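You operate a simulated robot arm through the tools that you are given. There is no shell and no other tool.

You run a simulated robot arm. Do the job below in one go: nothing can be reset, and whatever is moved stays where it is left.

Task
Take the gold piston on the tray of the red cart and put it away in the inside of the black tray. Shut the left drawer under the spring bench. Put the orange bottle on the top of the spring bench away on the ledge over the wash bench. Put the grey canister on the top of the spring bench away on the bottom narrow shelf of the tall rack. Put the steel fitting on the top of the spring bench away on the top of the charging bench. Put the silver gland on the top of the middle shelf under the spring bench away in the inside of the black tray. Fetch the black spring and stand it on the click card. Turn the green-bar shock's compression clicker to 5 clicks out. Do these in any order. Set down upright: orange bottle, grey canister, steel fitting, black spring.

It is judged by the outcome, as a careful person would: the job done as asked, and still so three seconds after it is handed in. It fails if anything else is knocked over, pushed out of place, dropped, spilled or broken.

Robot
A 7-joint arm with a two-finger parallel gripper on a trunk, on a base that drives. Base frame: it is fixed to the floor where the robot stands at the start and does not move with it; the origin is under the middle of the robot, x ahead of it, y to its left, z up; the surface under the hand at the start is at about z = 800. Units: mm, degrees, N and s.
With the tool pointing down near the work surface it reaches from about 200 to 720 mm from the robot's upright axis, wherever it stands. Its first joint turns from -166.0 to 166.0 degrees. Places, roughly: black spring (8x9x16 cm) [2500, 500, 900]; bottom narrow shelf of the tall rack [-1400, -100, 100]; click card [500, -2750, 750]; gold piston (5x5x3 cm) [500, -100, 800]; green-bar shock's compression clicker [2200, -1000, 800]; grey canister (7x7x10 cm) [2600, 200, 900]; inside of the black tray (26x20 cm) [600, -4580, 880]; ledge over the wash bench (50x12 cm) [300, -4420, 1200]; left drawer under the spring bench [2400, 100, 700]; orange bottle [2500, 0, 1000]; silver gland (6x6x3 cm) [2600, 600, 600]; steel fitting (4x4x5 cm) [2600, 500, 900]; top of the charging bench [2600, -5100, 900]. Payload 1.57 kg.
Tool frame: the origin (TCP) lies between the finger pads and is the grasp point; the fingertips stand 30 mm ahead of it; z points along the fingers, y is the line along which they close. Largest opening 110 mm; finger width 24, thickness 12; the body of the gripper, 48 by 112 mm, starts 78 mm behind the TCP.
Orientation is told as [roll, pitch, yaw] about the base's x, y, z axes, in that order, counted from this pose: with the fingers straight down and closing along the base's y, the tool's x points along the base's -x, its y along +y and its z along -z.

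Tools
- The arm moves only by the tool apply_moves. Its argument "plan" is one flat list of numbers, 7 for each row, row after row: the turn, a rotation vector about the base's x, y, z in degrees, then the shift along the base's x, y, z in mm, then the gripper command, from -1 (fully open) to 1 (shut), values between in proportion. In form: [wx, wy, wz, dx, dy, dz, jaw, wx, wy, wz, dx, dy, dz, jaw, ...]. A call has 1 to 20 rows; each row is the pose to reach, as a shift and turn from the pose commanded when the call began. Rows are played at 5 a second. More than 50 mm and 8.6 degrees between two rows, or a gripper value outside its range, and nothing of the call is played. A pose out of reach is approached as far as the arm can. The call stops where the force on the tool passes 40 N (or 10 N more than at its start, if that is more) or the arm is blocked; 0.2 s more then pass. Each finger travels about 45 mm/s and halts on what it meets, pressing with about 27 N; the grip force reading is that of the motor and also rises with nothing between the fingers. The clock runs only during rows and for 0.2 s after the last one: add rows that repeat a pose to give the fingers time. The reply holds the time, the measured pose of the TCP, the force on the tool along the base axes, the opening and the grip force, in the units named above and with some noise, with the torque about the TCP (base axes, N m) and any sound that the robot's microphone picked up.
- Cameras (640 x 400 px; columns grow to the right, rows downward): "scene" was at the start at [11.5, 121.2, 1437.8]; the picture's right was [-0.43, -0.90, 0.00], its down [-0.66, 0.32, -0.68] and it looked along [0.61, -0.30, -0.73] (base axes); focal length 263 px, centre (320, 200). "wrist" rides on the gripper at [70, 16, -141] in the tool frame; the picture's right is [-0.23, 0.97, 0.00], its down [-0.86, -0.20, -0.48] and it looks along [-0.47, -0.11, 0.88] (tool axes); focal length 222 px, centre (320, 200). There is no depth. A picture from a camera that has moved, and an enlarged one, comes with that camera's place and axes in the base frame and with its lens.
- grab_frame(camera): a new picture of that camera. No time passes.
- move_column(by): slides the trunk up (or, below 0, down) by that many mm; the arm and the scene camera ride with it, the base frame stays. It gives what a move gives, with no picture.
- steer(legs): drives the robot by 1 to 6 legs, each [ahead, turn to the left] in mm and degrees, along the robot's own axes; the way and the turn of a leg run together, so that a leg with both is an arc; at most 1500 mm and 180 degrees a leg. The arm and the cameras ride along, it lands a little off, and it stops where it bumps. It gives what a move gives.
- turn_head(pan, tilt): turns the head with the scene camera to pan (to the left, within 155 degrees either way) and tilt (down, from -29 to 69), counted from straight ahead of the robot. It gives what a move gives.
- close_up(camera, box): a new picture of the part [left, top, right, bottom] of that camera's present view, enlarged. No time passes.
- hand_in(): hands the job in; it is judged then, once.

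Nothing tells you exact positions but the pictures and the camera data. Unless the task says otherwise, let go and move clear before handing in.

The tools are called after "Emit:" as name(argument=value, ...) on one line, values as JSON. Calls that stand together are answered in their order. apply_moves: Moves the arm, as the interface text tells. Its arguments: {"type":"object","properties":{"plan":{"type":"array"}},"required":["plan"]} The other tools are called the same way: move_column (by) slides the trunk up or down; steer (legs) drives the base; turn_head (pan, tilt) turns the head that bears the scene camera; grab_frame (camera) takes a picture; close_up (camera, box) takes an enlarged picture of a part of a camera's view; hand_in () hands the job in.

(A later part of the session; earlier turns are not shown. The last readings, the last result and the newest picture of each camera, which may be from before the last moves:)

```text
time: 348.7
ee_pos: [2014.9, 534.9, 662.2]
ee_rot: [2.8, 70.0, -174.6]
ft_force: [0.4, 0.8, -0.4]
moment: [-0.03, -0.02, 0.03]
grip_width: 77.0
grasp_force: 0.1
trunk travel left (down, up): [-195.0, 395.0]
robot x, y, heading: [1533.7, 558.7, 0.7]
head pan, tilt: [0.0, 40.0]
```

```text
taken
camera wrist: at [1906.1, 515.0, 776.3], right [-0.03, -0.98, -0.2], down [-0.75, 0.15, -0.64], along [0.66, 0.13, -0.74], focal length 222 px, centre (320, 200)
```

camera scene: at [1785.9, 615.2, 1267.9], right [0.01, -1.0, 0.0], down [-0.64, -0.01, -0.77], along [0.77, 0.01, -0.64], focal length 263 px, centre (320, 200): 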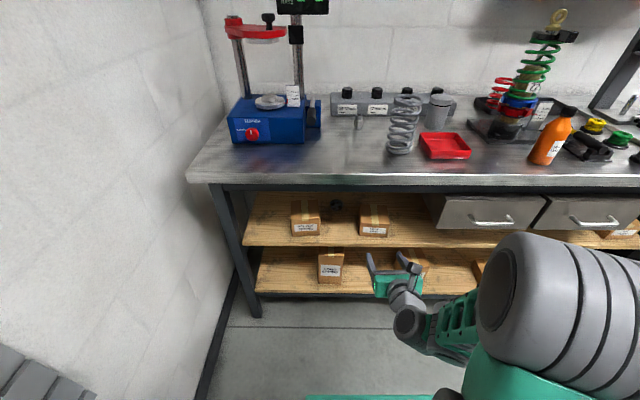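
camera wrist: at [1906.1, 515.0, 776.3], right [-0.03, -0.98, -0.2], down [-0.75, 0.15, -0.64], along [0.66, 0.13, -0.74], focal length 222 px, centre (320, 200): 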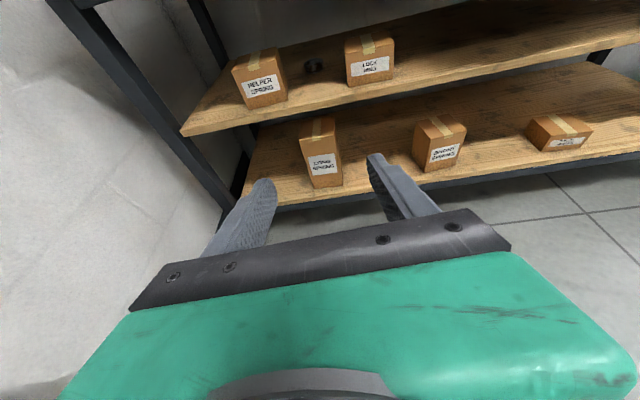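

Tool axis is pitched 20° down and nearly straight. Driving forward so the fingertips come just short of the boxes.

Emit:
steer(legs=[[325, 0]])

Emit:
grab_frame(camera="wrist")

Emit:
grab_frame(camera="scene")

```text
time: 350.8
ee_pos: [2329.6, 537.0, 661.5]
ee_rot: [2.7, 69.9, -174.8]
ft_force: [-0.2, 0.1, -0.3]
moment: [-0.01, -0.02, 0.02]
grip_width: 76.6
grasp_force: 0.1
trunk travel left (down, up): [-195.0, 395.0]
robot x, y, heading: [1844.8, 558.4, 0.4]
head pan, tilt: [0.0, 40.0]
```

```text
taken
camera wrist: at [2221.5, 516.7, 776.3], right [-0.04, -0.98, -0.2], down [-0.75, 0.16, -0.64], along [0.66, 0.13, -0.74], focal length 222 px, centre (320, 200)
```

wrist: 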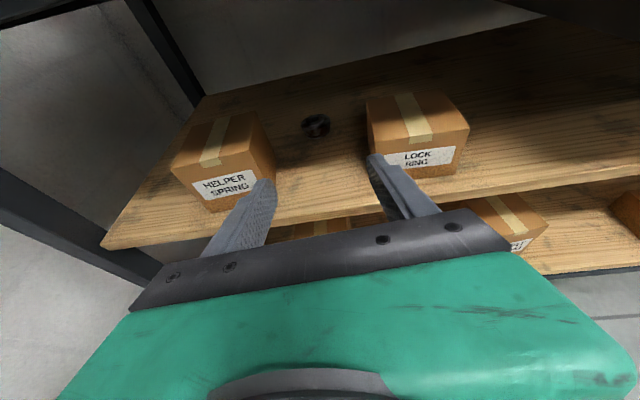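

```text
taken
camera scene: at [1870.6, 718.3, 1267.9], right [0.01, -1.0, 0.0], down [-0.64, -0.01, -0.77], along [0.77, 0.01, -0.64], focal length 263 px, centre (320, 200)
```

scene: 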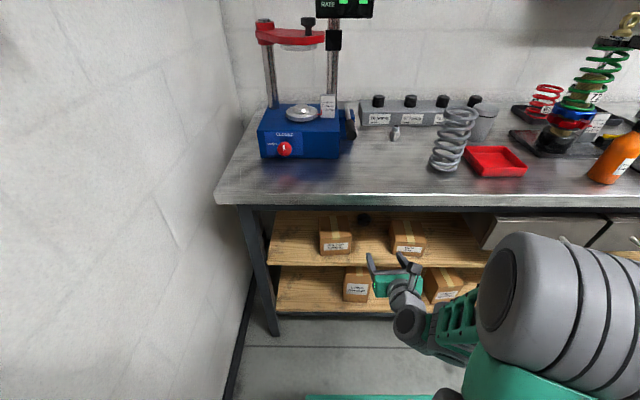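

Emit:
close_up(camera="wrist", box=[160, 70, 480, 230])

```text
2.00 times, centred on (320, 150) of wrist
camera zoom: at [2221.5, 516.7, 776.3], right [-0.04, -0.98, -0.2], down [-0.75, 0.16, -0.64], along [0.66, 0.13, -0.74], focal length 444 px, centre (320, 300)
```

zoom: 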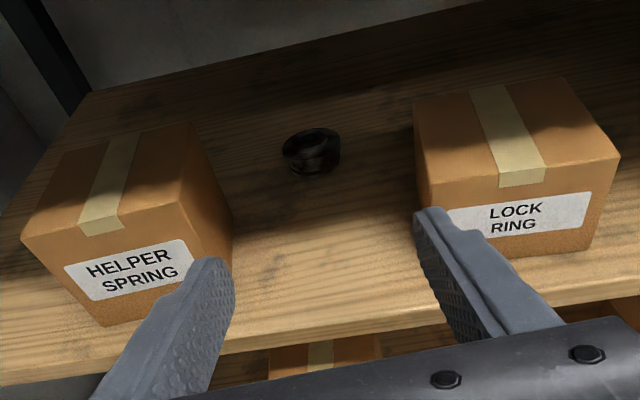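

Triangulating across views, the shelf is nearer z ≈ 550 and the gland at about (2610, 558). I'll drive a bit closer, then re-measure from the wrist camera.

Emit:
steer(legs=[[70, 0]])

Emit:
close_up(camera="wrist", box=[160, 70, 480, 230])

```text
time: 351.8
ee_pos: [2400.3, 536.8, 661.7]
ee_rot: [2.7, 69.9, -174.9]
ft_force: [-0.7, 0.1, 0.4]
moment: [-0.04, 0.02, 0.02]
grip_width: 77.1
grasp_force: 0.0
trunk travel left (down, up): [-195.0, 395.0]
robot x, y, heading: [1918.0, 565.8, 0.3]
head pan, tilt: [0.0, 40.0]
```

```text
2.00 times, centred on (320, 150) of wrist
camera zoom: at [2292.0, 517.4, 776.4], right [-0.03, -0.98, -0.2], down [-0.75, 0.16, -0.64], along [0.66, 0.13, -0.74], focal length 444 px, centre (320, 300)
```

zoom: 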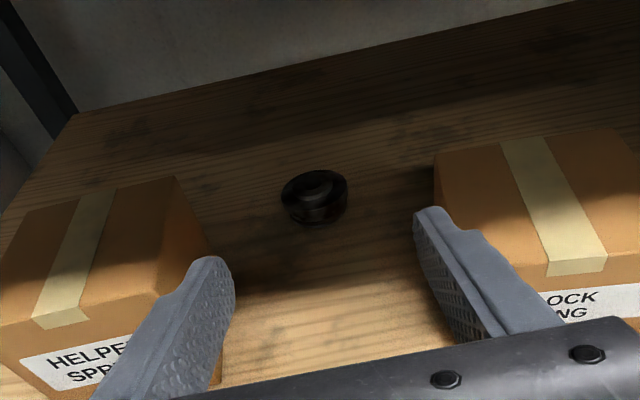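

Emit:
apply_moves(plan=[0, 3, 0, 20, 3, 0, -0.4, 0, 6, 0, 40, 6, 0, -0.4, 0, 9, 0, 60, 9, -5, -0.4, 0, 10, 0, 80, 11, -12, -0.4, 0, 10, 0, 100, 12, -20, -0.4, 0, 10, 0, 100, 12, -20, -0.4])

Emit:
close_up(camera="wrist", box=[160, 70, 480, 230])

Emit:
grab_frame(camera="scene")

```text
time: 352.8
ee_pos: [2472.1, 547.0, 651.6]
ee_rot: [0.9, 60.3, -176.7]
ft_force: [-18.5, 2.2, 7.2]
moment: [-0.26, -1.92, -0.32]
grip_width: 77.1
grasp_force: 0.1
trunk travel left (down, up): [-195.0, 395.0]
robot x, y, heading: [1918.9, 563.6, 0.5]
head pan, tilt: [0.0, 40.0]
stopped in row 5: the force on the tool passed its limit at 75 N (the readings are from after the stop); the commanded pose is now the measured one
```

```text
2.00 times, centred on (320, 150) of wrist
camera zoom: at [2384.5, 526.9, 782.5], right [-0.07, -0.98, -0.19], down [-0.85, 0.16, -0.51], along [0.53, 0.13, -0.84], focal length 444 px, centre (320, 300)
```

zoom: 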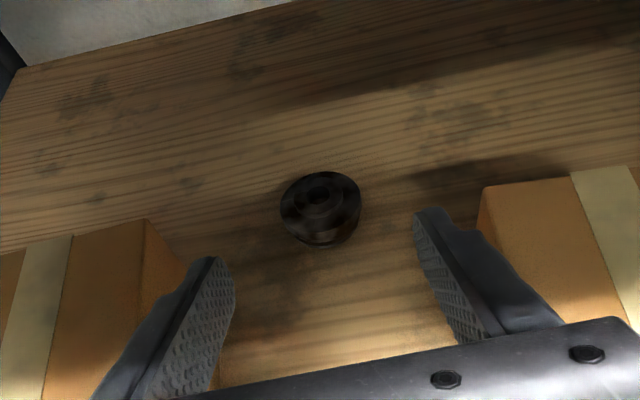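

```text
taken
camera scene: at [1939.1, 719.0, 1268.1], right [0.01, -1.0, 0.0], down [-0.64, -0.01, -0.77], along [0.77, 0.01, -0.64], focal length 263 px, centre (320, 200)
```

scene: 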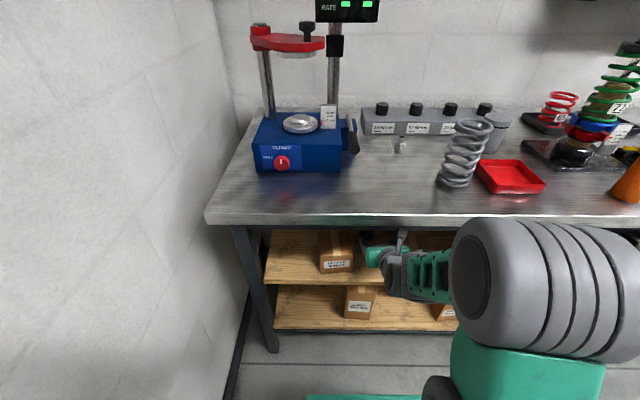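

Something on the hand (likely the camera housing) touched the bench's front beam. I'll back off, go lower, and re-enter at a shallower pitch.

Emit:
apply_moves(plan=[0, 0, 0, -15, 0, 0, -0.4, 0, 0, 0, -35, 0, 0, -0.4, 0, 0, 0, -60, 0, 0, -0.4, 0, -2, 0, -75, 0, -5, -0.4, 0, -5, 0, -80, 0, -20, -0.4, 0, -5, 0, -80, 0, -35, -0.4, 0, -5, 0, -80, 0, -50, -0.4, 0, -5, 0, -80, 0, -50, -0.4])

Emit:
grab_frame(camera="wrist")

Emit:
close_up(camera="scene", box=[200, 180, 440, 330])

```text
time: 354.6
ee_pos: [2396.0, 546.3, 599.9]
ee_rot: [1.6, 65.2, -176.1]
ft_force: [-0.8, -0.2, 0.1]
moment: [0.0, 0.01, 0.0]
grip_width: 77.3
grasp_force: 0.1
trunk travel left (down, up): [-195.0, 395.0]
robot x, y, heading: [1916.1, 555.1, 0.4]
head pan, tilt: [0.0, 40.0]
```

```text
taken
camera wrist: at [2297.3, 527.2, 722.5], right [-0.05, -0.98, -0.19], down [-0.8, 0.16, -0.58], along [0.6, 0.13, -0.79], focal length 222 px, centre (320, 200)
```

wrist: 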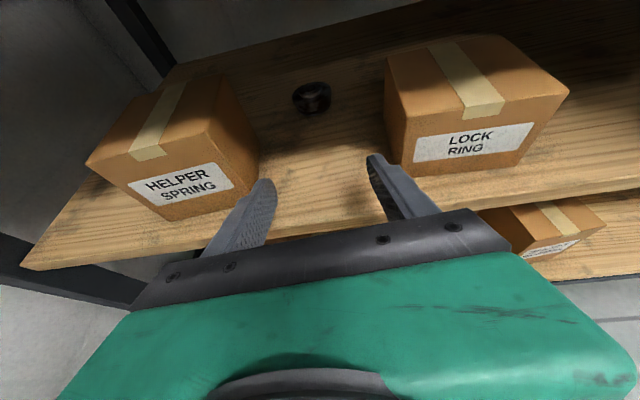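

```text
2.67 times, centred on (320, 255) of scene
camera zoom: at [1941.1, 718.9, 1267.9], right [0.01, -1.0, 0.0], down [-0.64, -0.01, -0.77], along [0.77, 0.01, -0.64], focal length 701 px, centre (320, 53)
```

zoom: 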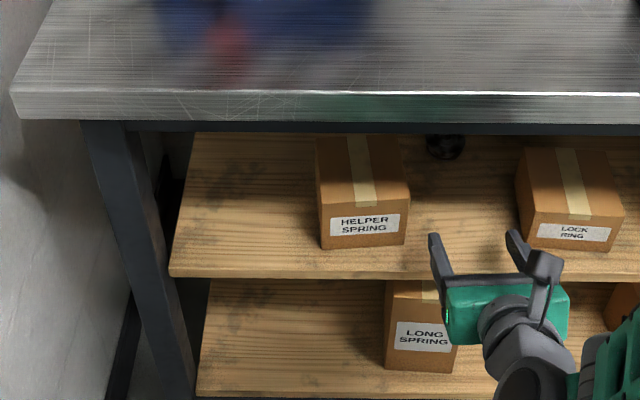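

Clear view now. The gland is at about (2588, 556). Moving in between the boxes at z = 600.

Emit:
apply_moves(plan=[0, 0, 0, 15, 1, 0, -0.4, 0, 0, 0, 35, 2, 0, -0.4, 0, 0, 0, 55, 3, 0, -0.4, 0, 0, 0, 75, 4, 0, -0.4, 0, 0, 0, 95, 5, 0, -0.4, 0, 0, 0, 110, 6, -3, -0.4, 0, 0, 0, 110, 6, -3, -0.4])

Emit:
grab_frame(camera="wrist")

Emit:
close_up(camera="scene", box=[200, 180, 440, 330])

```text
time: 356.2
ee_pos: [2504.9, 552.6, 597.1]
ee_rot: [1.6, 65.2, -176.1]
ft_force: [-0.5, -0.5, -0.3]
moment: [0.0, -0.02, 0.01]
grip_width: 77.0
grasp_force: 0.1
trunk travel left (down, up): [-195.0, 395.0]
robot x, y, heading: [1915.9, 564.5, 0.4]
head pan, tilt: [0.0, 40.0]
```

```text
taken
camera wrist: at [2404.6, 533.7, 720.7], right [-0.05, -0.98, -0.2], down [-0.8, 0.16, -0.58], along [0.6, 0.13, -0.79], focal length 222 px, centre (320, 200)
```

wrist: 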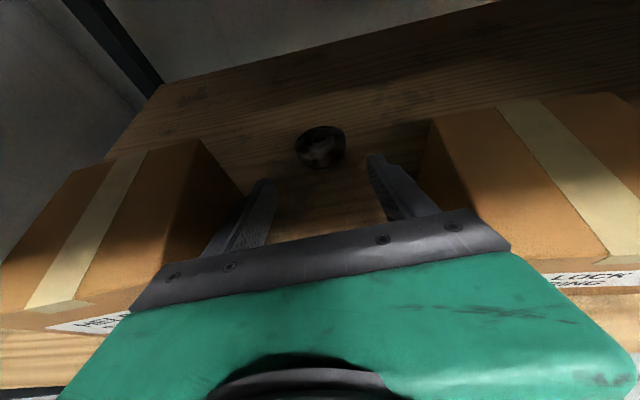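

```text
2.67 times, centred on (320, 255) of scene
camera zoom: at [1941.2, 718.9, 1267.9], right [0.01, -1.0, 0.0], down [-0.64, -0.01, -0.77], along [0.77, 0.01, -0.64], focal length 701 px, centre (320, 53)
```

zoom: 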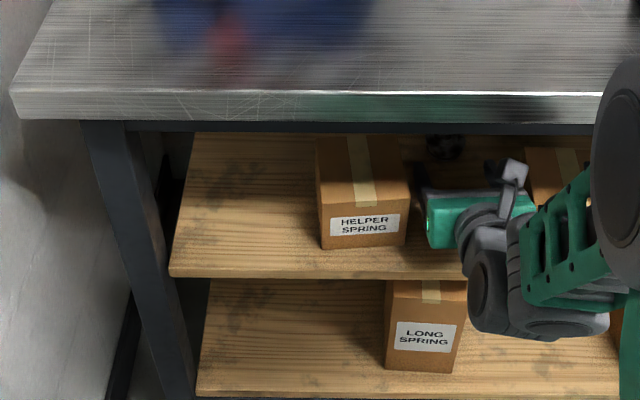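

Emit:
apply_moves(plan=[0, 0, 0, 12, 0.5, -2, -0.4, 0, 0, 0, 26, 1, -5, -0.4, 0, 0, 0, 40, 1.5, -8, -0.4, 0, 0, 0, 54, 2, -11, -0.4, 0, 0, 0, 66, 2.5, -13, -0.4, 0, 0, 0, 74, 3, -15, -0.4, 0, 0, 0, 74, 3, -15, -0.4])

Emit:
grab_frame(camera="wrist")

```text
time: 357.8
ee_pos: [2574.8, 556.3, 581.9]
ee_rot: [1.5, 65.1, -176.1]
ft_force: [0.0, 0.4, -0.3]
moment: [0.03, 0.01, -0.04]
grip_width: 76.8
grasp_force: 0.1
trunk travel left (down, up): [-195.0, 395.0]
robot x, y, heading: [1919.3, 563.4, 0.6]
head pan, tilt: [0.0, 40.0]
```

```text
taken
camera wrist: at [2477.4, 535.9, 705.4], right [-0.05, -0.98, -0.19], down [-0.8, 0.16, -0.58], along [0.6, 0.13, -0.79], focal length 222 px, centre (320, 200)
```

wrist: 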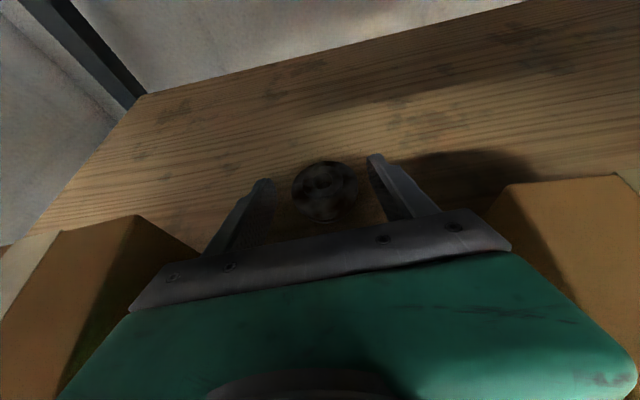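

Emit:
close_up(camera="wrist", box=[220, 120, 420, 250])

Emit:
apply_moves(plan=[0, 0, 0, 2, 0, -2, -0.4, 0, 0, 0, 4, 0, -4, -0.4, 0, 0, 0, 5, 0, -6, -0.4, 0, 0, 0, 5, 0, -6, -0.4])

```text
3.08 times, centred on (320, 185) of wrist
camera zoom: at [2477.4, 535.9, 705.4], right [-0.05, -0.98, -0.19], down [-0.8, 0.16, -0.58], along [0.6, 0.13, -0.79], focal length 684 px, centre (320, 246)
```

zoom: 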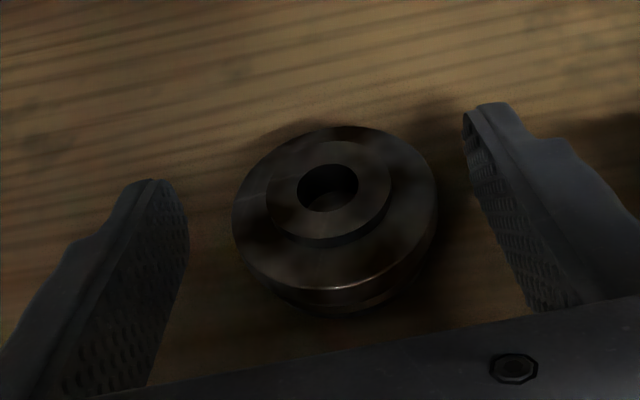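

```text
time: 358.8
ee_pos: [2583.1, 554.4, 578.1]
ee_rot: [1.6, 65.2, -176.1]
ft_force: [-0.4, -0.3, -0.1]
moment: [0.0, 0.0, -0.01]
grip_width: 77.1
grasp_force: 0.1
trunk travel left (down, up): [-195.0, 395.0]
robot x, y, heading: [1916.9, 566.5, 0.4]
head pan, tilt: [0.0, 40.0]
```

The gland is between the fingers. Closing on it.

Emit:
apply_moves(plan=[0, 0, 0, 2, -1, 0, -0.3, 0, 0, 0, 3, -2, 0, -0.1, 0, 0, 0, 3, -2, 0, 0.1, 0, 0, 0, 3, -2, 0, 0.5, 0, 0, 0, 3, -2, 0, 1, 0, 0, 0, 3, -2, 0, 1, 0, 0, 0, 3, -2, 0, 1])

Emit:
close_up(camera="wrist", box=[220, 120, 420, 250])

```text
time: 360.4
ee_pos: [2585.9, 552.4, 576.5]
ee_rot: [1.6, 65.2, -176.1]
ft_force: [-0.1, -0.5, 0.1]
moment: [0.0, 0.03, -0.01]
grip_width: 52.5
grasp_force: 27.1
trunk travel left (down, up): [-195.0, 395.0]
robot x, y, heading: [1918.0, 562.2, 0.6]
head pan, tilt: [0.0, 40.0]
```

```text
3.08 times, centred on (320, 185) of wrist
camera zoom: at [2487.6, 532.8, 699.9], right [-0.05, -0.98, -0.19], down [-0.8, 0.16, -0.58], along [0.6, 0.13, -0.79], focal length 684 px, centre (320, 246)
```

zoom: 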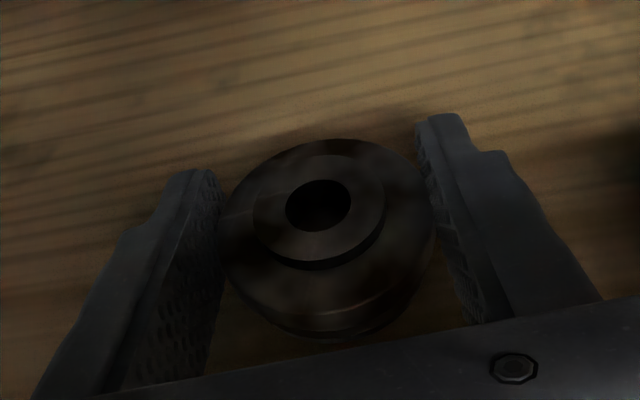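

Gripped at 52 mm. I'll lift a little, check, then retreat the way I came.

Emit:
apply_moves(plan=[0, 0, 0, 0, 0, 2, 1, 0, 0, 0, 0, 0, 5, 1, 0, 0, 0, 0, 0, 10, 1, 0, 0, 0, 0, 0, 15, 1, 0, 0, 0, 0, 0, 20, 1, 0, 0, 0, 0, 0, 20, 1])

Emit:
close_up(camera="wrist", box=[220, 120, 420, 250])

```text
time: 361.8
ee_pos: [2585.3, 553.0, 596.6]
ee_rot: [1.6, 65.1, -176.2]
ft_force: [-0.2, 0.8, -0.4]
moment: [0.0, 0.01, -0.02]
grip_width: 52.5
grasp_force: 26.9
trunk travel left (down, up): [-195.0, 395.0]
robot x, y, heading: [1914.0, 565.9, 0.6]
head pan, tilt: [0.0, 40.0]
```

```text
3.08 times, centred on (320, 185) of wrist
camera zoom: at [2486.9, 533.5, 719.7], right [-0.05, -0.98, -0.19], down [-0.8, 0.16, -0.58], along [0.6, 0.13, -0.79], focal length 684 px, centre (320, 246)
```

zoom: 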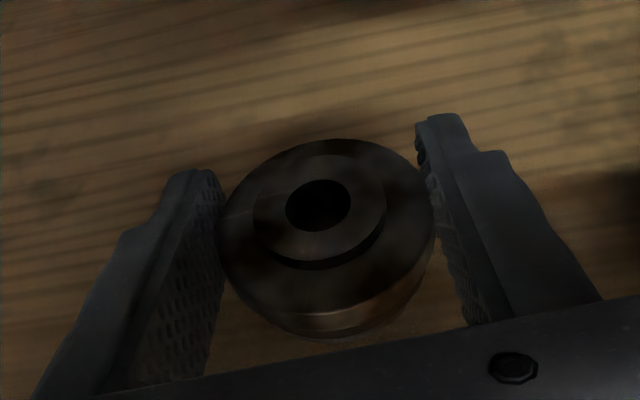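

The gland is lifted. Retreating out from between the boxes.

Emit:
apply_moves(plan=[0, 0, 0, -4, 0, 0, 1, 0, 0, 0, -12, -0.5, 0, 1, 0, 0, 0, -24, -1, 0, 1, 0, 0, 0, -36, -1.5, 0, 1, 0, 0, 0, -48, -2, 0, 1, 0, 0, 0, -60, -2.5, 0, 1, 0, 0, 0, -72, -3, 0, 1, 0, 0, 0, -84, -3.5, 0, 1, 0, 0, 0, -96, -4, 0, 1, 0, 0, 0, -108, -4.5, 0, 1, 0, 0, 0, -120, -5, 0, 1, 0, 0, 0, -132, -5.5, 0, 1, 0, 0, 0, -144, -6, 0, 1, 0, 0, 0, -156, -6.5, 0, 1, 0, 0, 0, -168, -7, 0, 1, 0, 0, 0, -178, -7.5, 0, 1, 0, 0, 0, -185, -8, 0, 1, 0, 0, 0, -188, -8, 0, 1, 0, 0, 0, -188, -8, 0, 1])

Emit:
grab_frame(camera="wrist")

```text
time: 365.8
ee_pos: [2397.2, 544.7, 596.1]
ee_rot: [1.6, 65.2, -176.1]
ft_force: [-0.1, 0.1, -0.9]
moment: [-0.02, -0.02, -0.01]
grip_width: 52.4
grasp_force: 26.6
trunk travel left (down, up): [-195.0, 395.0]
robot x, y, heading: [1922.3, 561.7, 0.4]
head pan, tilt: [0.0, 40.0]
```

```text
taken
camera wrist: at [2299.1, 524.8, 720.0], right [-0.05, -0.98, -0.19], down [-0.8, 0.16, -0.58], along [0.6, 0.13, -0.79], focal length 222 px, centre (320, 200)
```

wrist: 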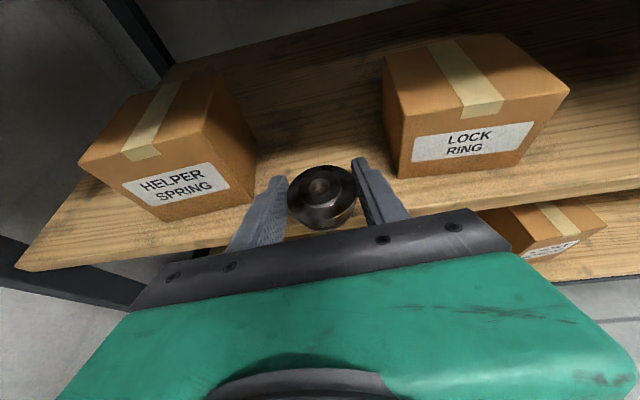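

The gland is out and held, and the boxes stayed in place. I'll back away, raise the trunk, and bring the hand to pointing down.

Emit:
steer(legs=[[-450, 0]])

Emit:
move_column(by=180)

Emit:
apply_moves(plan=[0, 3, 0, 0, 0, 5, 1, 0, 8, 0, 0, 0, 15, 1, 0, 13, 0, -3, 0, 25, 1, 0, 18, 0, -6, -1, 35, 1, 0, 23, 0, -9, -2, 45, 1, 0, 28, 0, -12, -3, 55, 1, 0, 33, 0, -15, -4, 65, 1, 0, 38, 0, -18, -5, 75, 1, 0, 43, 0, -21, -6, 85, 1, 0, 48, 0, -24, -7, 95, 1, 0, 53, 0, -27, -8, 105, 1, 0, 58, 0, -30, -9, 115, 1, 0, 62, 0, -33, -10, 125, 1, 0, 65, 0, -35, -10, 135, 1, 0, 65, 0, -35, -10, 145, 1, 0, 65, 0, -35, -10, 145, 1])

Emit:
grab_frame(camera="wrist")

```text
time: 368.6
ee_pos: [1938.4, 536.0, 597.5]
ee_rot: [1.7, 65.2, -177.0]
ft_force: [-0.2, 0.1, -0.2]
moment: [-0.01, 0.02, 0.02]
grip_width: 52.3
grasp_force: 27.1
trunk travel left (down, up): [-195.0, 395.0]
robot x, y, heading: [1459.6, 563.0, -0.6]
head pan, tilt: [0.0, 40.0]
```

```text
time: 370.6
ee_pos: [1940.3, 535.8, 776.9]
ee_rot: [1.5, 65.2, -177.1]
ft_force: [0.2, -0.4, -1.1]
moment: [0.01, -0.01, 0.02]
grip_width: 52.1
grasp_force: 26.7
trunk travel left (down, up): [-375.0, 215.0]
robot x, y, heading: [1458.7, 569.5, -0.6]
head pan, tilt: [0.0, 40.0]
```

```text
time: 374.0
ee_pos: [1903.7, 517.3, 920.9]
ee_rot: [-0.7, 0.1, -178.4]
ft_force: [-0.3, -0.4, -1.3]
moment: [-0.01, -0.02, -0.02]
grip_width: 52.3
grasp_force: 26.8
out of reach, approached as far as the arm can: row 8, 9, 10, 11, 12, 13, 14, 15, 16
trunk travel left (down, up): [-375.0, 215.0]
robot x, y, heading: [1457.1, 564.2, -0.4]
head pan, tilt: [0.0, 40.0]
```

```text
taken
camera wrist: at [1973.1, 501.0, 1063.0], right [-0.2, -0.98, -0.01], down [-0.86, 0.17, 0.48], along [-0.47, 0.11, -0.88], focal length 222 px, centre (320, 200)
```

wrist: 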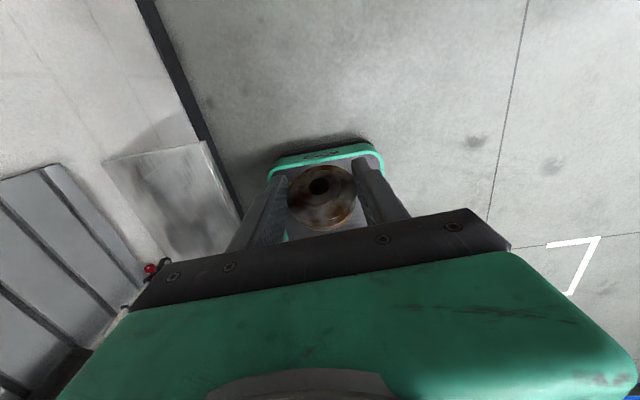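

Hand is down. I'll unwind the roll by 90° and raise a bit for travelling.

Emit:
apply_moves(plan=[0, 0, 5, 0, 1, 5, 1, 0, 0, 10, 0, 2, 10, 1, 0, 0, 15, 0, 3, 15, 1, 0, 0, 20, 0, 4, 20, 1, 0, 0, 25, 0, 5, 26, 1, 0, 0, 30, 0, 6, 32, 1, 0, 0, 35, 0, 7, 38, 1, 0, 0, 40, 0, 8, 44, 1, 0, 0, 45, 0, 9, 50, 1, 0, 0, 50, 0, 10, 56, 1, 0, 0, 55, -5, 12, 62, 1, 0, 0, 60, -10, 14, 68, 1, 0, 0, 65, -15, 16, 74, 1, 0, 0, 70, -20, 18, 80, 1, 0, 0, 75, -25, 20, 86, 1, 0, 0, 80, -30, 20, 92, 1, 0, 0, 85, -35, 20, 98, 1, 0, 0, 90, -40, 20, 104, 1, 0, 0, 90, -40, 20, 104, 1])

Emit:
grab_frame(camera="wrist")

```text
time: 378.0
ee_pos: [1864.8, 538.0, 1025.7]
ee_rot: [-1.1, 0.2, -88.7]
ft_force: [-0.6, 0.0, -1.3]
moment: [-0.01, -0.04, 0.0]
grip_width: 52.5
grasp_force: 26.3
trunk travel left (down, up): [-375.0, 215.0]
robot x, y, heading: [1457.5, 561.7, -0.8]
head pan, tilt: [0.0, 40.0]
```

```text
taken
camera wrist: at [1881.7, 606.9, 1167.8], right [0.98, -0.21, -0.02], down [-0.17, -0.86, 0.48], along [-0.12, -0.47, -0.88], focal length 222 px, centre (320, 200)
```

wrist: 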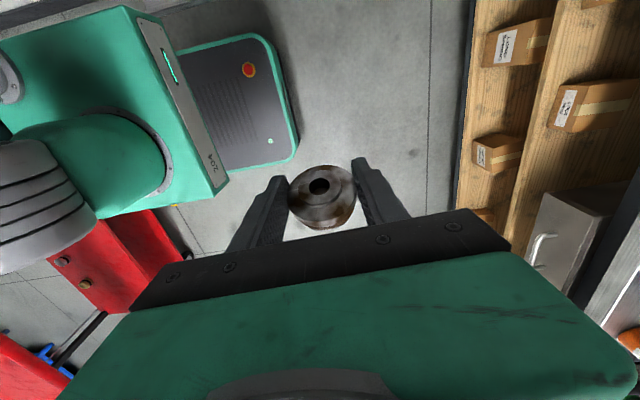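

The gland is held but its axis is tilted relative to the hand, so I'll lay it in the tray with the same hand pitch. Driving to the wash bench.

Emit:
steer(legs=[[0, -89.3], [1300, 0], [1300, 0], [1300, 0], [1230, 0]])

```text
time: 406.2
ee_pos: [1579.6, -4941.1, 1026.6]
ee_rot: [-1.2, 0.2, -178.5]
ft_force: [-1.0, 0.6, -0.5]
moment: [-0.02, 0.0, 0.04]
grip_width: 52.1
grasp_force: 27.3
trunk travel left (down, up): [-375.0, 215.0]
robot x, y, heading: [1602.2, -4535.0, -90.3]
head pan, tilt: [0.0, 40.0]
```

Emit:
steer(legs=[[65, 0], [0, -89.5], [345, 0]])

Emit:
grab_frame(camera="scene")

```text
time: 412.9
ee_pos: [854.1, -4552.5, 1027.1]
ee_rot: [-1.2, 0.3, 89.8]
ft_force: [-1.0, -0.8, -1.2]
moment: [0.0, 0.02, 0.01]
grip_width: 52.0
grasp_force: 27.5
trunk travel left (down, up): [-375.0, 215.0]
robot x, y, heading: [1255.4, -4587.2, 178.2]
head pan, tilt: [0.0, 40.0]
```

```text
taken
camera scene: at [1228.4, -4740.9, 1447.9], right [0.03, 1.0, 0.0], down [0.64, -0.02, -0.77], along [-0.77, 0.03, -0.64], focal length 263 px, centre (320, 200)
```

scene: 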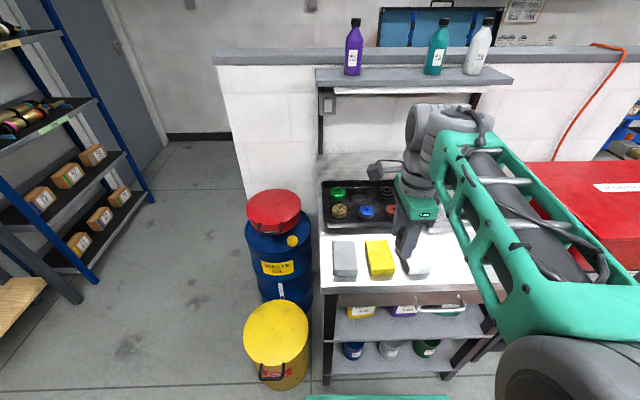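

Emit:
steer(legs=[[20, 1.8]])

Emit:
close_up(camera="scene", box=[300, 150, 460, 250])

```text
time: 413.7
ee_pos: [833.7, -4566.3, 1027.1]
ee_rot: [-1.0, 0.3, 91.6]
ft_force: [1.0, -0.3, -2.0]
moment: [0.02, 0.07, -0.02]
grip_width: 52.2
grasp_force: 26.9
trunk travel left (down, up): [-375.0, 215.0]
robot x, y, heading: [1238.2, -4588.9, 179.8]
head pan, tilt: [0.0, 40.0]
```

```text
4.00 times, centred on (380, 200) of scene
camera zoom: at [1213.4, -4741.4, 1447.9], right [0.0, 1.0, 0.0], down [0.64, 0.0, -0.77], along [-0.77, 0.0, -0.64], focal length 1051 px, centre (80, 200)
```

zoom: 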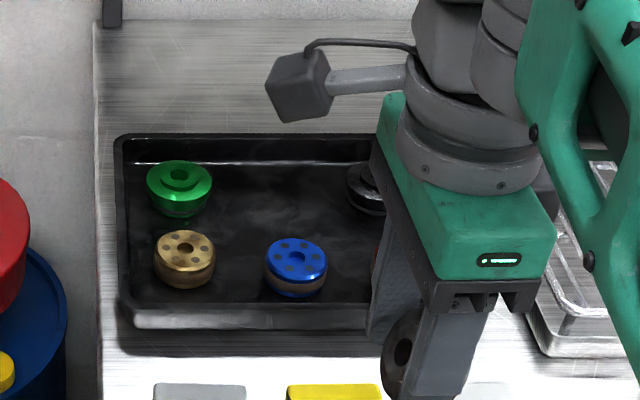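

The free spot for the gland is about (548, −4573), between the green and black parts. I'll roll the hand back to the camera-on-top pose, then pitch it toward the tray.

Emit:
apply_moves(plan=[0, 0, -5, 0, 0, 0, 1, 0, 0, -10, 0, 0, 0, 1, 0, 0, -15, 0, 0, 0, 1, 0, 0, -20, 0, 0, 0, 1, 0, 0, -25, 0, 0, 0, 1, 0, 0, -30, 0, 0, 0, 1, 0, 0, -35, 0, 0, 0, 1, 0, 0, -40, 0, 0, 0, 1, 0, 0, -45, 0, 0, 0, 1, 0, 0, -50, -5, -1, 0, 1, 0, 0, -55, -10, -2, 0, 1, 0, 0, -60, -15, -3, 0, 1, 0, 0, -65, -20, -4, 0, 1, 0, 0, -70, -25, -5, 0, 1, 0, 0, -75, -30, -6, 0, 1, 0, 0, -80, -35, -7, 0, 1, 0, 0, -85, -40, -7, 0, 1, 0, 0, -90, -45, -7, 0, 1, 0, 0, -91.5, -50, -7, 0, 1, 0, 0, -91.5, -50, -7, 0, 1])

Emit:
apply_moves(plan=[0, 4, 0, -8, 0, 0, 1, 0, 8, 0, -16, 0, 0, 1, 0, 12, 0, -24, 0, 0, 1, 0, 16, 0, -32, 0, 0, 1, 0, 20, 0, -40, 0, 0, 1, 0, 24, 0, -48, 0, 0, 1, 0, 28, 0, -56, 0, 0, 1, 0, 32, 0, -64, 0, 0, 1, 0, 36, 0, -72, 0, 0, 1, 0, 40, 0, -80, 0, 0, 1, 0, 44, 0, -88, 0, 0, 1, 0, 48, 0, -96, 0, 0, 1, 0, 52, 0, -104, 0, 0, 1, 0, 56, 0, -112, 0, 0, 1, 0, 60, 0, -120, 0, 0, 1, 0, 60, 0, -120, 0, 0, 1])

Emit:
grab_frame(camera="scene")

Emit:
grab_frame(camera="wrist")

```text
time: 417.9
ee_pos: [779.5, -4566.8, 1044.7]
ee_rot: [0.5, 0.1, 0.3]
ft_force: [0.7, -0.6, -0.2]
moment: [-0.02, -0.03, -0.01]
grip_width: 52.2
grasp_force: 27.1
out of reach, approached as far as the arm can: row 17, 18, 19, 20
trunk travel left (down, up): [-375.0, 215.0]
robot x, y, heading: [1237.7, -4584.5, 180.1]
head pan, tilt: [0.0, 40.0]
```

```text
time: 420.6
ee_pos: [653.2, -4586.8, 933.7]
ee_rot: [7.2, 36.9, 7.0]
ft_force: [6.6, -2.7, 30.5]
moment: [0.84, 0.09, -0.13]
grip_width: 52.3
grasp_force: 27.4
out of reach, approached as far as the arm can: row 1, 2, 3, 4, 5, 6, 7, 8, 9, 10, 11, 12, 13
trunk travel left (down, up): [-375.0, 215.0]
robot x, y, heading: [1236.2, -4583.2, 180.1]
head pan, tilt: [0.0, 40.0]
stopped in row 13: the arm was blocked; the commanded pose is now the measured one
```

```text
taken
camera scene: at [1216.0, -4741.4, 1447.2], right [0.0, 1.0, 0.0], down [0.64, 0.0, -0.77], along [-0.77, 0.0, -0.64], focal length 263 px, centre (320, 200)
```

scene: 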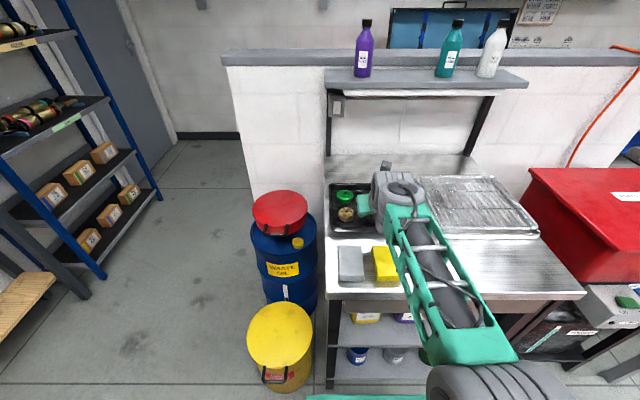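

```text
taken
camera wrist: at [682.9, -4585.3, 1089.3], right [0.14, 0.99, -0.04], down [0.98, -0.14, -0.16], along [-0.16, -0.02, -0.99], focal length 222 px, centre (320, 200)
```

wrist: 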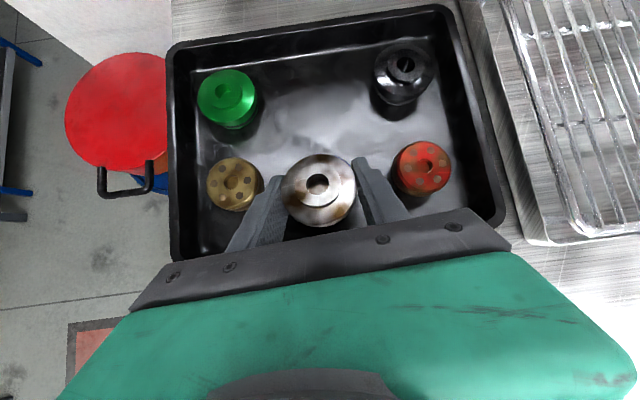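

The constrained arm drifted down and is pressing on the blue part. I'll lift straight up at once and check.

Emit:
apply_moves(plan=[0, 0, 0, 0, 0, 5, 1, 0, 0, 0, 0, 0, 15, 1, 0, 0, 0, 0, 0, 30, 1, 0, 0, 0, 0, 0, 45, 1, 0, 0, 0, 0, 0, 60, 1, 0, 0, 0, 0, 0, 60, 1])

Emit:
grab_frame(camera="wrist")

Emit:
close_up(camera="scene", box=[310, 160, 470, 260])

```text
time: 422.0
ee_pos: [654.6, -4585.5, 991.9]
ee_rot: [7.2, 36.6, 7.0]
ft_force: [0.4, 0.7, -0.5]
moment: [-0.01, 0.01, -0.04]
grip_width: 52.6
grasp_force: 26.9
trunk travel left (down, up): [-375.0, 215.0]
robot x, y, heading: [1242.1, -4589.9, 180.0]
head pan, tilt: [0.0, 40.0]
```

```text
taken
camera wrist: at [683.1, -4584.2, 1147.4], right [0.14, 0.99, -0.04], down [0.98, -0.14, -0.15], along [-0.15, -0.02, -0.99], focal length 222 px, centre (320, 200)
```

wrist: 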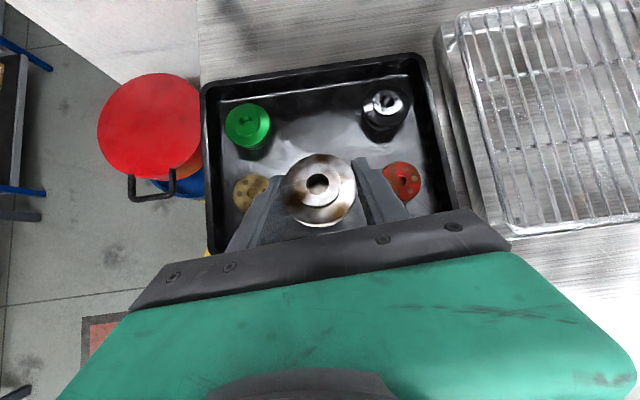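

```text
4.00 times, centred on (390, 210) of scene
camera zoom: at [1213.5, -4741.4, 1447.9], right [0.0, 1.0, 0.0], down [0.64, 0.0, -0.77], along [-0.77, 0.0, -0.64], focal length 1051 px, centre (40, 160)
```

zoom: 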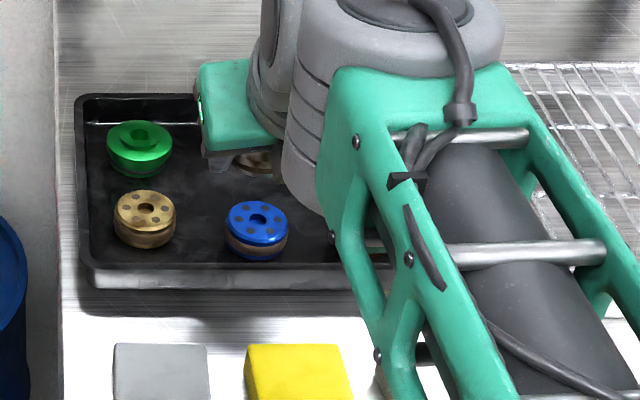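

The parts are undisturbed. The hand is now pitched about 53°, which is good enough. The free spot in the current frame is about (552, −4581); I'll move above it in small, checked steps.

Emit:
apply_moves(plan=[0, 0, 0, -8, 1, 0, 1, 0, 0, 0, -20, 2, 0, 1, 0, 0, 0, -35, 3, 0, 1, 0, 0, 0, -50, 4, 0, 1, 0, 0, 0, -50, 4, 0, 1])

```text
time: 423.2
ee_pos: [602.9, -4581.5, 989.6]
ee_rot: [7.3, 36.6, 7.1]
ft_force: [-0.6, 1.1, -1.0]
moment: [0.01, -0.01, 0.02]
grip_width: 52.4
grasp_force: 26.8
trunk travel left (down, up): [-375.0, 215.0]
robot x, y, heading: [1241.1, -4587.9, 179.6]
head pan, tilt: [0.0, 40.0]
```

Emit:
apply_moves(plan=[0, 0, 0, -12, 0, 0, 1, 0, 0, 0, -25, 0, 0, 1, 0, 0, 0, -38, 0, 0, 1, 0, 0, 0, -46, 0, 0, 1, 0, 0, 0, -46, 0, 0, 1])

Emit:
grab_frame(camera="wrist")

Emit:
close_up(camera="scene", box=[310, 160, 470, 260])

```text
time: 424.4
ee_pos: [558.6, -4582.2, 990.9]
ee_rot: [7.4, 36.6, 7.0]
ft_force: [0.5, -0.1, -0.9]
moment: [-0.01, -0.03, -0.02]
grip_width: 52.4
grasp_force: 26.4
trunk travel left (down, up): [-375.0, 215.0]
robot x, y, heading: [1237.6, -4588.6, 179.9]
head pan, tilt: [0.0, 40.0]
```

```text
taken
camera wrist: at [586.4, -4580.7, 1147.0], right [0.14, 0.99, -0.04], down [0.98, -0.14, -0.15], along [-0.15, -0.02, -0.99], focal length 222 px, centre (320, 200)
```

wrist: 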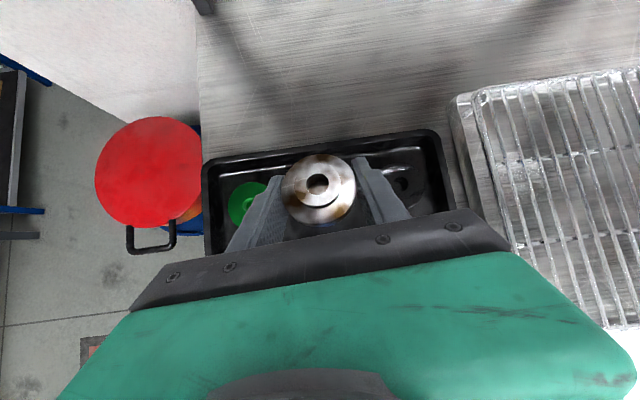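

```text
4.00 times, centred on (390, 210) of scene
camera zoom: at [1213.3, -4741.4, 1447.9], right [0.0, 1.0, 0.0], down [0.64, 0.0, -0.77], along [-0.77, 0.0, -0.64], focal length 1051 px, centre (40, 160)
```

zoom: 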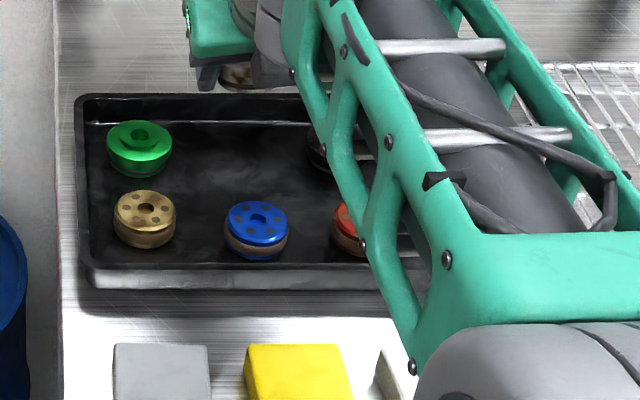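

Positioned over the gap. Lowering gradually.

Emit:
apply_moves(plan=[0, 0, 0, -1, 0, -8, 1, 0, 0, 0, -2, 1, -20, 1, 0, 0, 0, -2, 1, -34, 1, 0, 0, 0, -2, 1, -46, 1, 0, 0, 0, -2, 1, -55, 1, 0, 0, 0, -2, 1, -55, 1])

Emit:
grab_frame(camera="wrist")

Emit:
close_up(camera="scene", box=[310, 160, 470, 260])

```text
time: 425.8
ee_pos: [554.9, -4580.6, 934.7]
ee_rot: [7.4, 36.6, 6.9]
ft_force: [0.6, 0.1, -1.7]
moment: [-0.01, 0.01, -0.03]
grip_width: 52.4
grasp_force: 26.7
trunk travel left (down, up): [-375.0, 215.0]
robot x, y, heading: [1237.2, -4587.5, 179.8]
head pan, tilt: [0.0, 40.0]
```

```text
taken
camera wrist: at [584.2, -4579.9, 1090.9], right [0.14, 0.99, -0.04], down [0.98, -0.14, -0.15], along [-0.15, -0.02, -0.99], focal length 222 px, centre (320, 200)
```

wrist: 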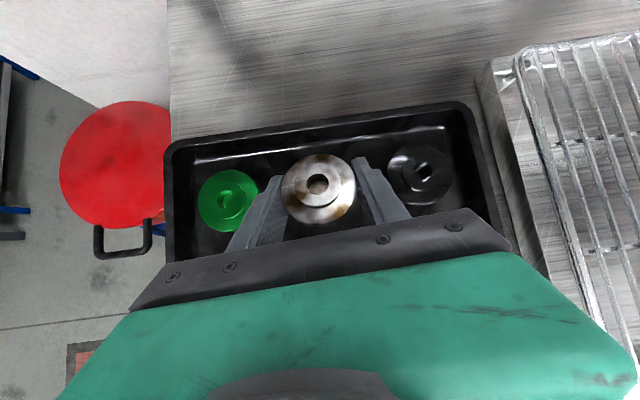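

```text
4.00 times, centred on (390, 210) of scene
camera zoom: at [1213.4, -4741.4, 1447.9], right [0.0, 1.0, 0.0], down [0.64, 0.0, -0.77], along [-0.77, 0.0, -0.64], focal length 1051 px, centre (40, 160)
```

zoom: 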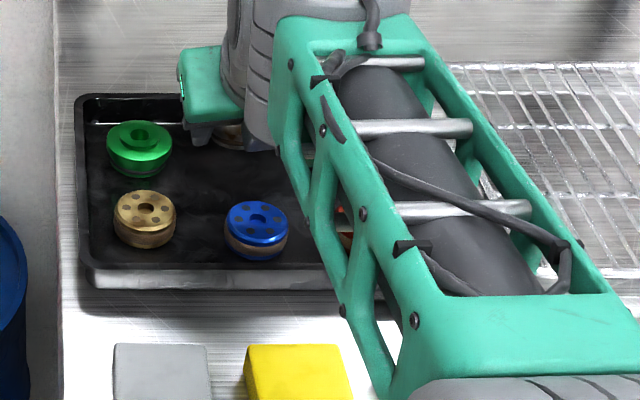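

Emit:
apply_moves(plan=[0, 0, 0, 0, 0, -4, 1, 0, 0, 0, 0, 0, -8, 1, 0, 0, 0, 0, 0, -12, 1, 0, 0, 0, 0, 0, -12, 1])

Emit:
close_up(camera="wrist", box=[160, 110, 480, 270])

```text
time: 426.8
ee_pos: [556.5, -4581.4, 923.5]
ee_rot: [7.3, 36.6, 7.1]
ft_force: [-0.1, 0.2, -1.1]
moment: [0.04, 0.02, 0.0]
grip_width: 52.6
grasp_force: 27.0
trunk travel left (down, up): [-375.0, 215.0]
robot x, y, heading: [1238.9, -4591.0, 180.1]
head pan, tilt: [0.0, 40.0]
```

```text
2.00 times, centred on (320, 190) of wrist
camera zoom: at [584.5, -4579.9, 1080.3], right [0.14, 0.99, -0.04], down [0.98, -0.14, -0.15], along [-0.15, -0.02, -0.99], focal length 444 px, centre (320, 220)
```

zoom: 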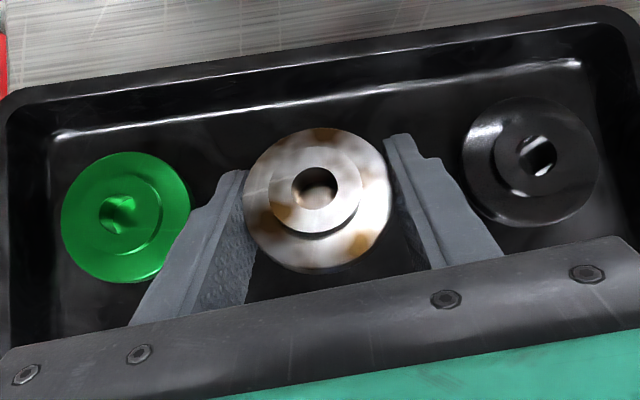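

I'll nudge 4 mm to the right for even clearance, then lower to contact.

Emit:
apply_moves(plan=[0, 0, 0, 0, 2, 0, 1, 0, 0, 0, 0, 4, 0, 1, 0, 0, 0, 0, 4, -3, 1, 0, 0, 0, 0, 4, -6, 1, 0, 0, 0, 0, 4, -8, 1, 0, 0, 0, 0, 4, -8, 1])

Emit:
close_up(camera="wrist", box=[160, 110, 480, 270])

```text
time: 428.2
ee_pos: [557.4, -4578.5, 917.9]
ee_rot: [7.4, 36.9, 7.0]
ft_force: [1.1, -0.3, 6.0]
moment: [-0.28, 0.06, 0.01]
grip_width: 52.5
grasp_force: 26.4
trunk travel left (down, up): [-375.0, 215.0]
robot x, y, heading: [1238.3, -4591.0, 179.8]
head pan, tilt: [0.0, 40.0]
```

```text
2.00 times, centred on (320, 190) of wrist
camera zoom: at [586.0, -4577.2, 1074.1], right [0.14, 0.99, -0.04], down [0.98, -0.14, -0.15], along [-0.16, -0.02, -0.99], focal length 444 px, centre (320, 220)
```

zoom: 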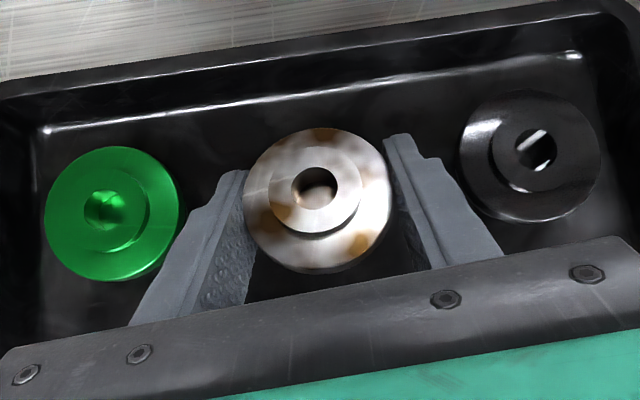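

Touching the tray floor. I'll open a little to release, then withdraw along the hand's axis.

Emit:
apply_moves(plan=[0, 0, 0, 0, 0, 1, 0.5, 0, 0, 0, 0, 0, 1, 0, 0, 0, 0, 0, 0, 1, -0.13, 0, 0, 0, 0, 0, 1, -0.13, 0, 0, 0, 0, 0, 1, -0.13, 0, 0, 0, 0, 0, 1, -0.13])

Emit:
close_up(camera="wrist", box=[160, 110, 480, 270])

```text
time: 429.6
ee_pos: [556.4, -4578.6, 918.2]
ee_rot: [7.2, 36.7, 6.9]
ft_force: [0.3, 4.4, 5.9]
moment: [-0.05, 0.04, -0.05]
grip_width: 56.7
grasp_force: 0.0
trunk travel left (down, up): [-375.0, 215.0]
robot x, y, heading: [1236.9, -4591.5, 179.9]
head pan, tilt: [0.0, 40.0]
```

```text
2.00 times, centred on (320, 190) of wrist
camera zoom: at [585.5, -4576.7, 1074.4], right [0.14, 0.99, -0.04], down [0.98, -0.14, -0.15], along [-0.15, -0.02, -0.99], focal length 444 px, centre (320, 220)
```

zoom: 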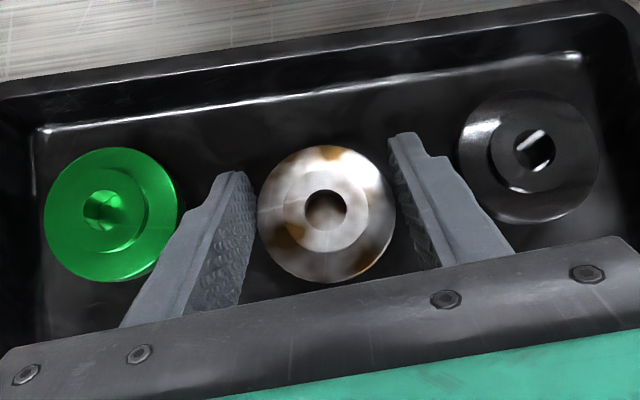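

Released and lying flat. One finger is touching the green part's side, so I'll stop opening and withdraw upward.

Emit:
apply_moves(plan=[0, 0, 0, 0, 0, 1, -0.03, 0, 0, 0, 3, 0, 6, -0.03, 0, 0, 0, 9, 0, 14, -0.03, 0, 0, 0, 18, 0, 26, -0.03, 0, 0, 0, 30, 0, 42, -0.03, 0, 0, 0, 48, 0, 66, -0.03, 0, 0, 0, 66, 0, 90, -0.03, 0, 0, 0, 84, 0, 114, -0.03, 0, 0, 0, 100, 0, 130, -0.03, 0, 0, 0, 100, 0, 130, -0.03])

Emit:
grab_frame(camera="wrist")

Emit:
close_up(camera="scene", box=[310, 160, 470, 260])

```text
time: 431.8
ee_pos: [655.0, -4578.4, 1046.4]
ee_rot: [7.3, 36.6, 7.0]
ft_force: [0.0, -0.2, -0.5]
moment: [-0.02, 0.01, 0.01]
grip_width: 56.6
grasp_force: 0.2
trunk travel left (down, up): [-375.0, 215.0]
robot x, y, heading: [1238.7, -4589.4, 179.8]
head pan, tilt: [0.0, 40.0]
```

```text
taken
camera wrist: at [683.7, -4576.9, 1203.0], right [0.14, 0.99, -0.04], down [0.98, -0.14, -0.15], along [-0.15, -0.02, -0.99], focal length 222 px, centre (320, 200)
```

wrist: 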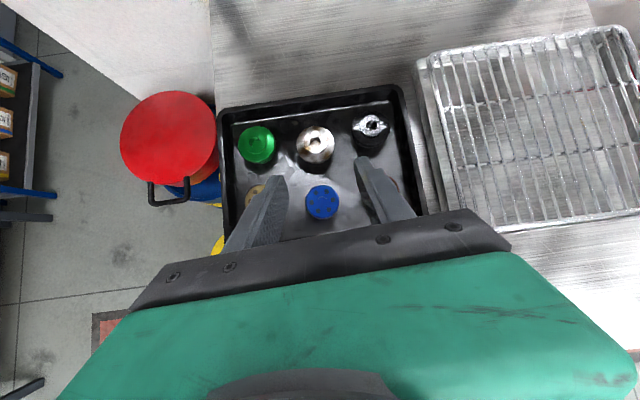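

```text
4.00 times, centred on (390, 210) of scene
camera zoom: at [1213.7, -4741.4, 1447.9], right [0.0, 1.0, 0.0], down [0.64, 0.0, -0.77], along [-0.77, 0.0, -0.64], focal length 1051 px, centre (40, 160)
```

zoom: 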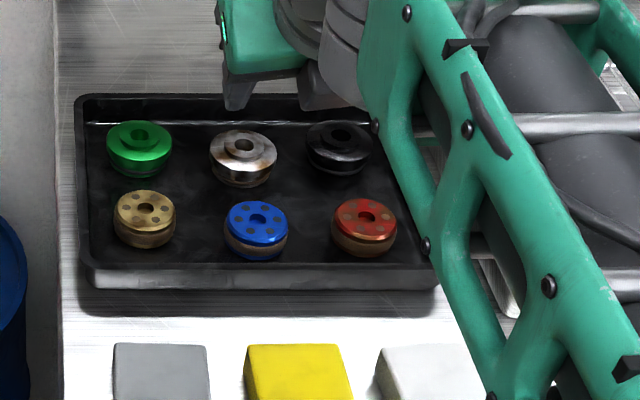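

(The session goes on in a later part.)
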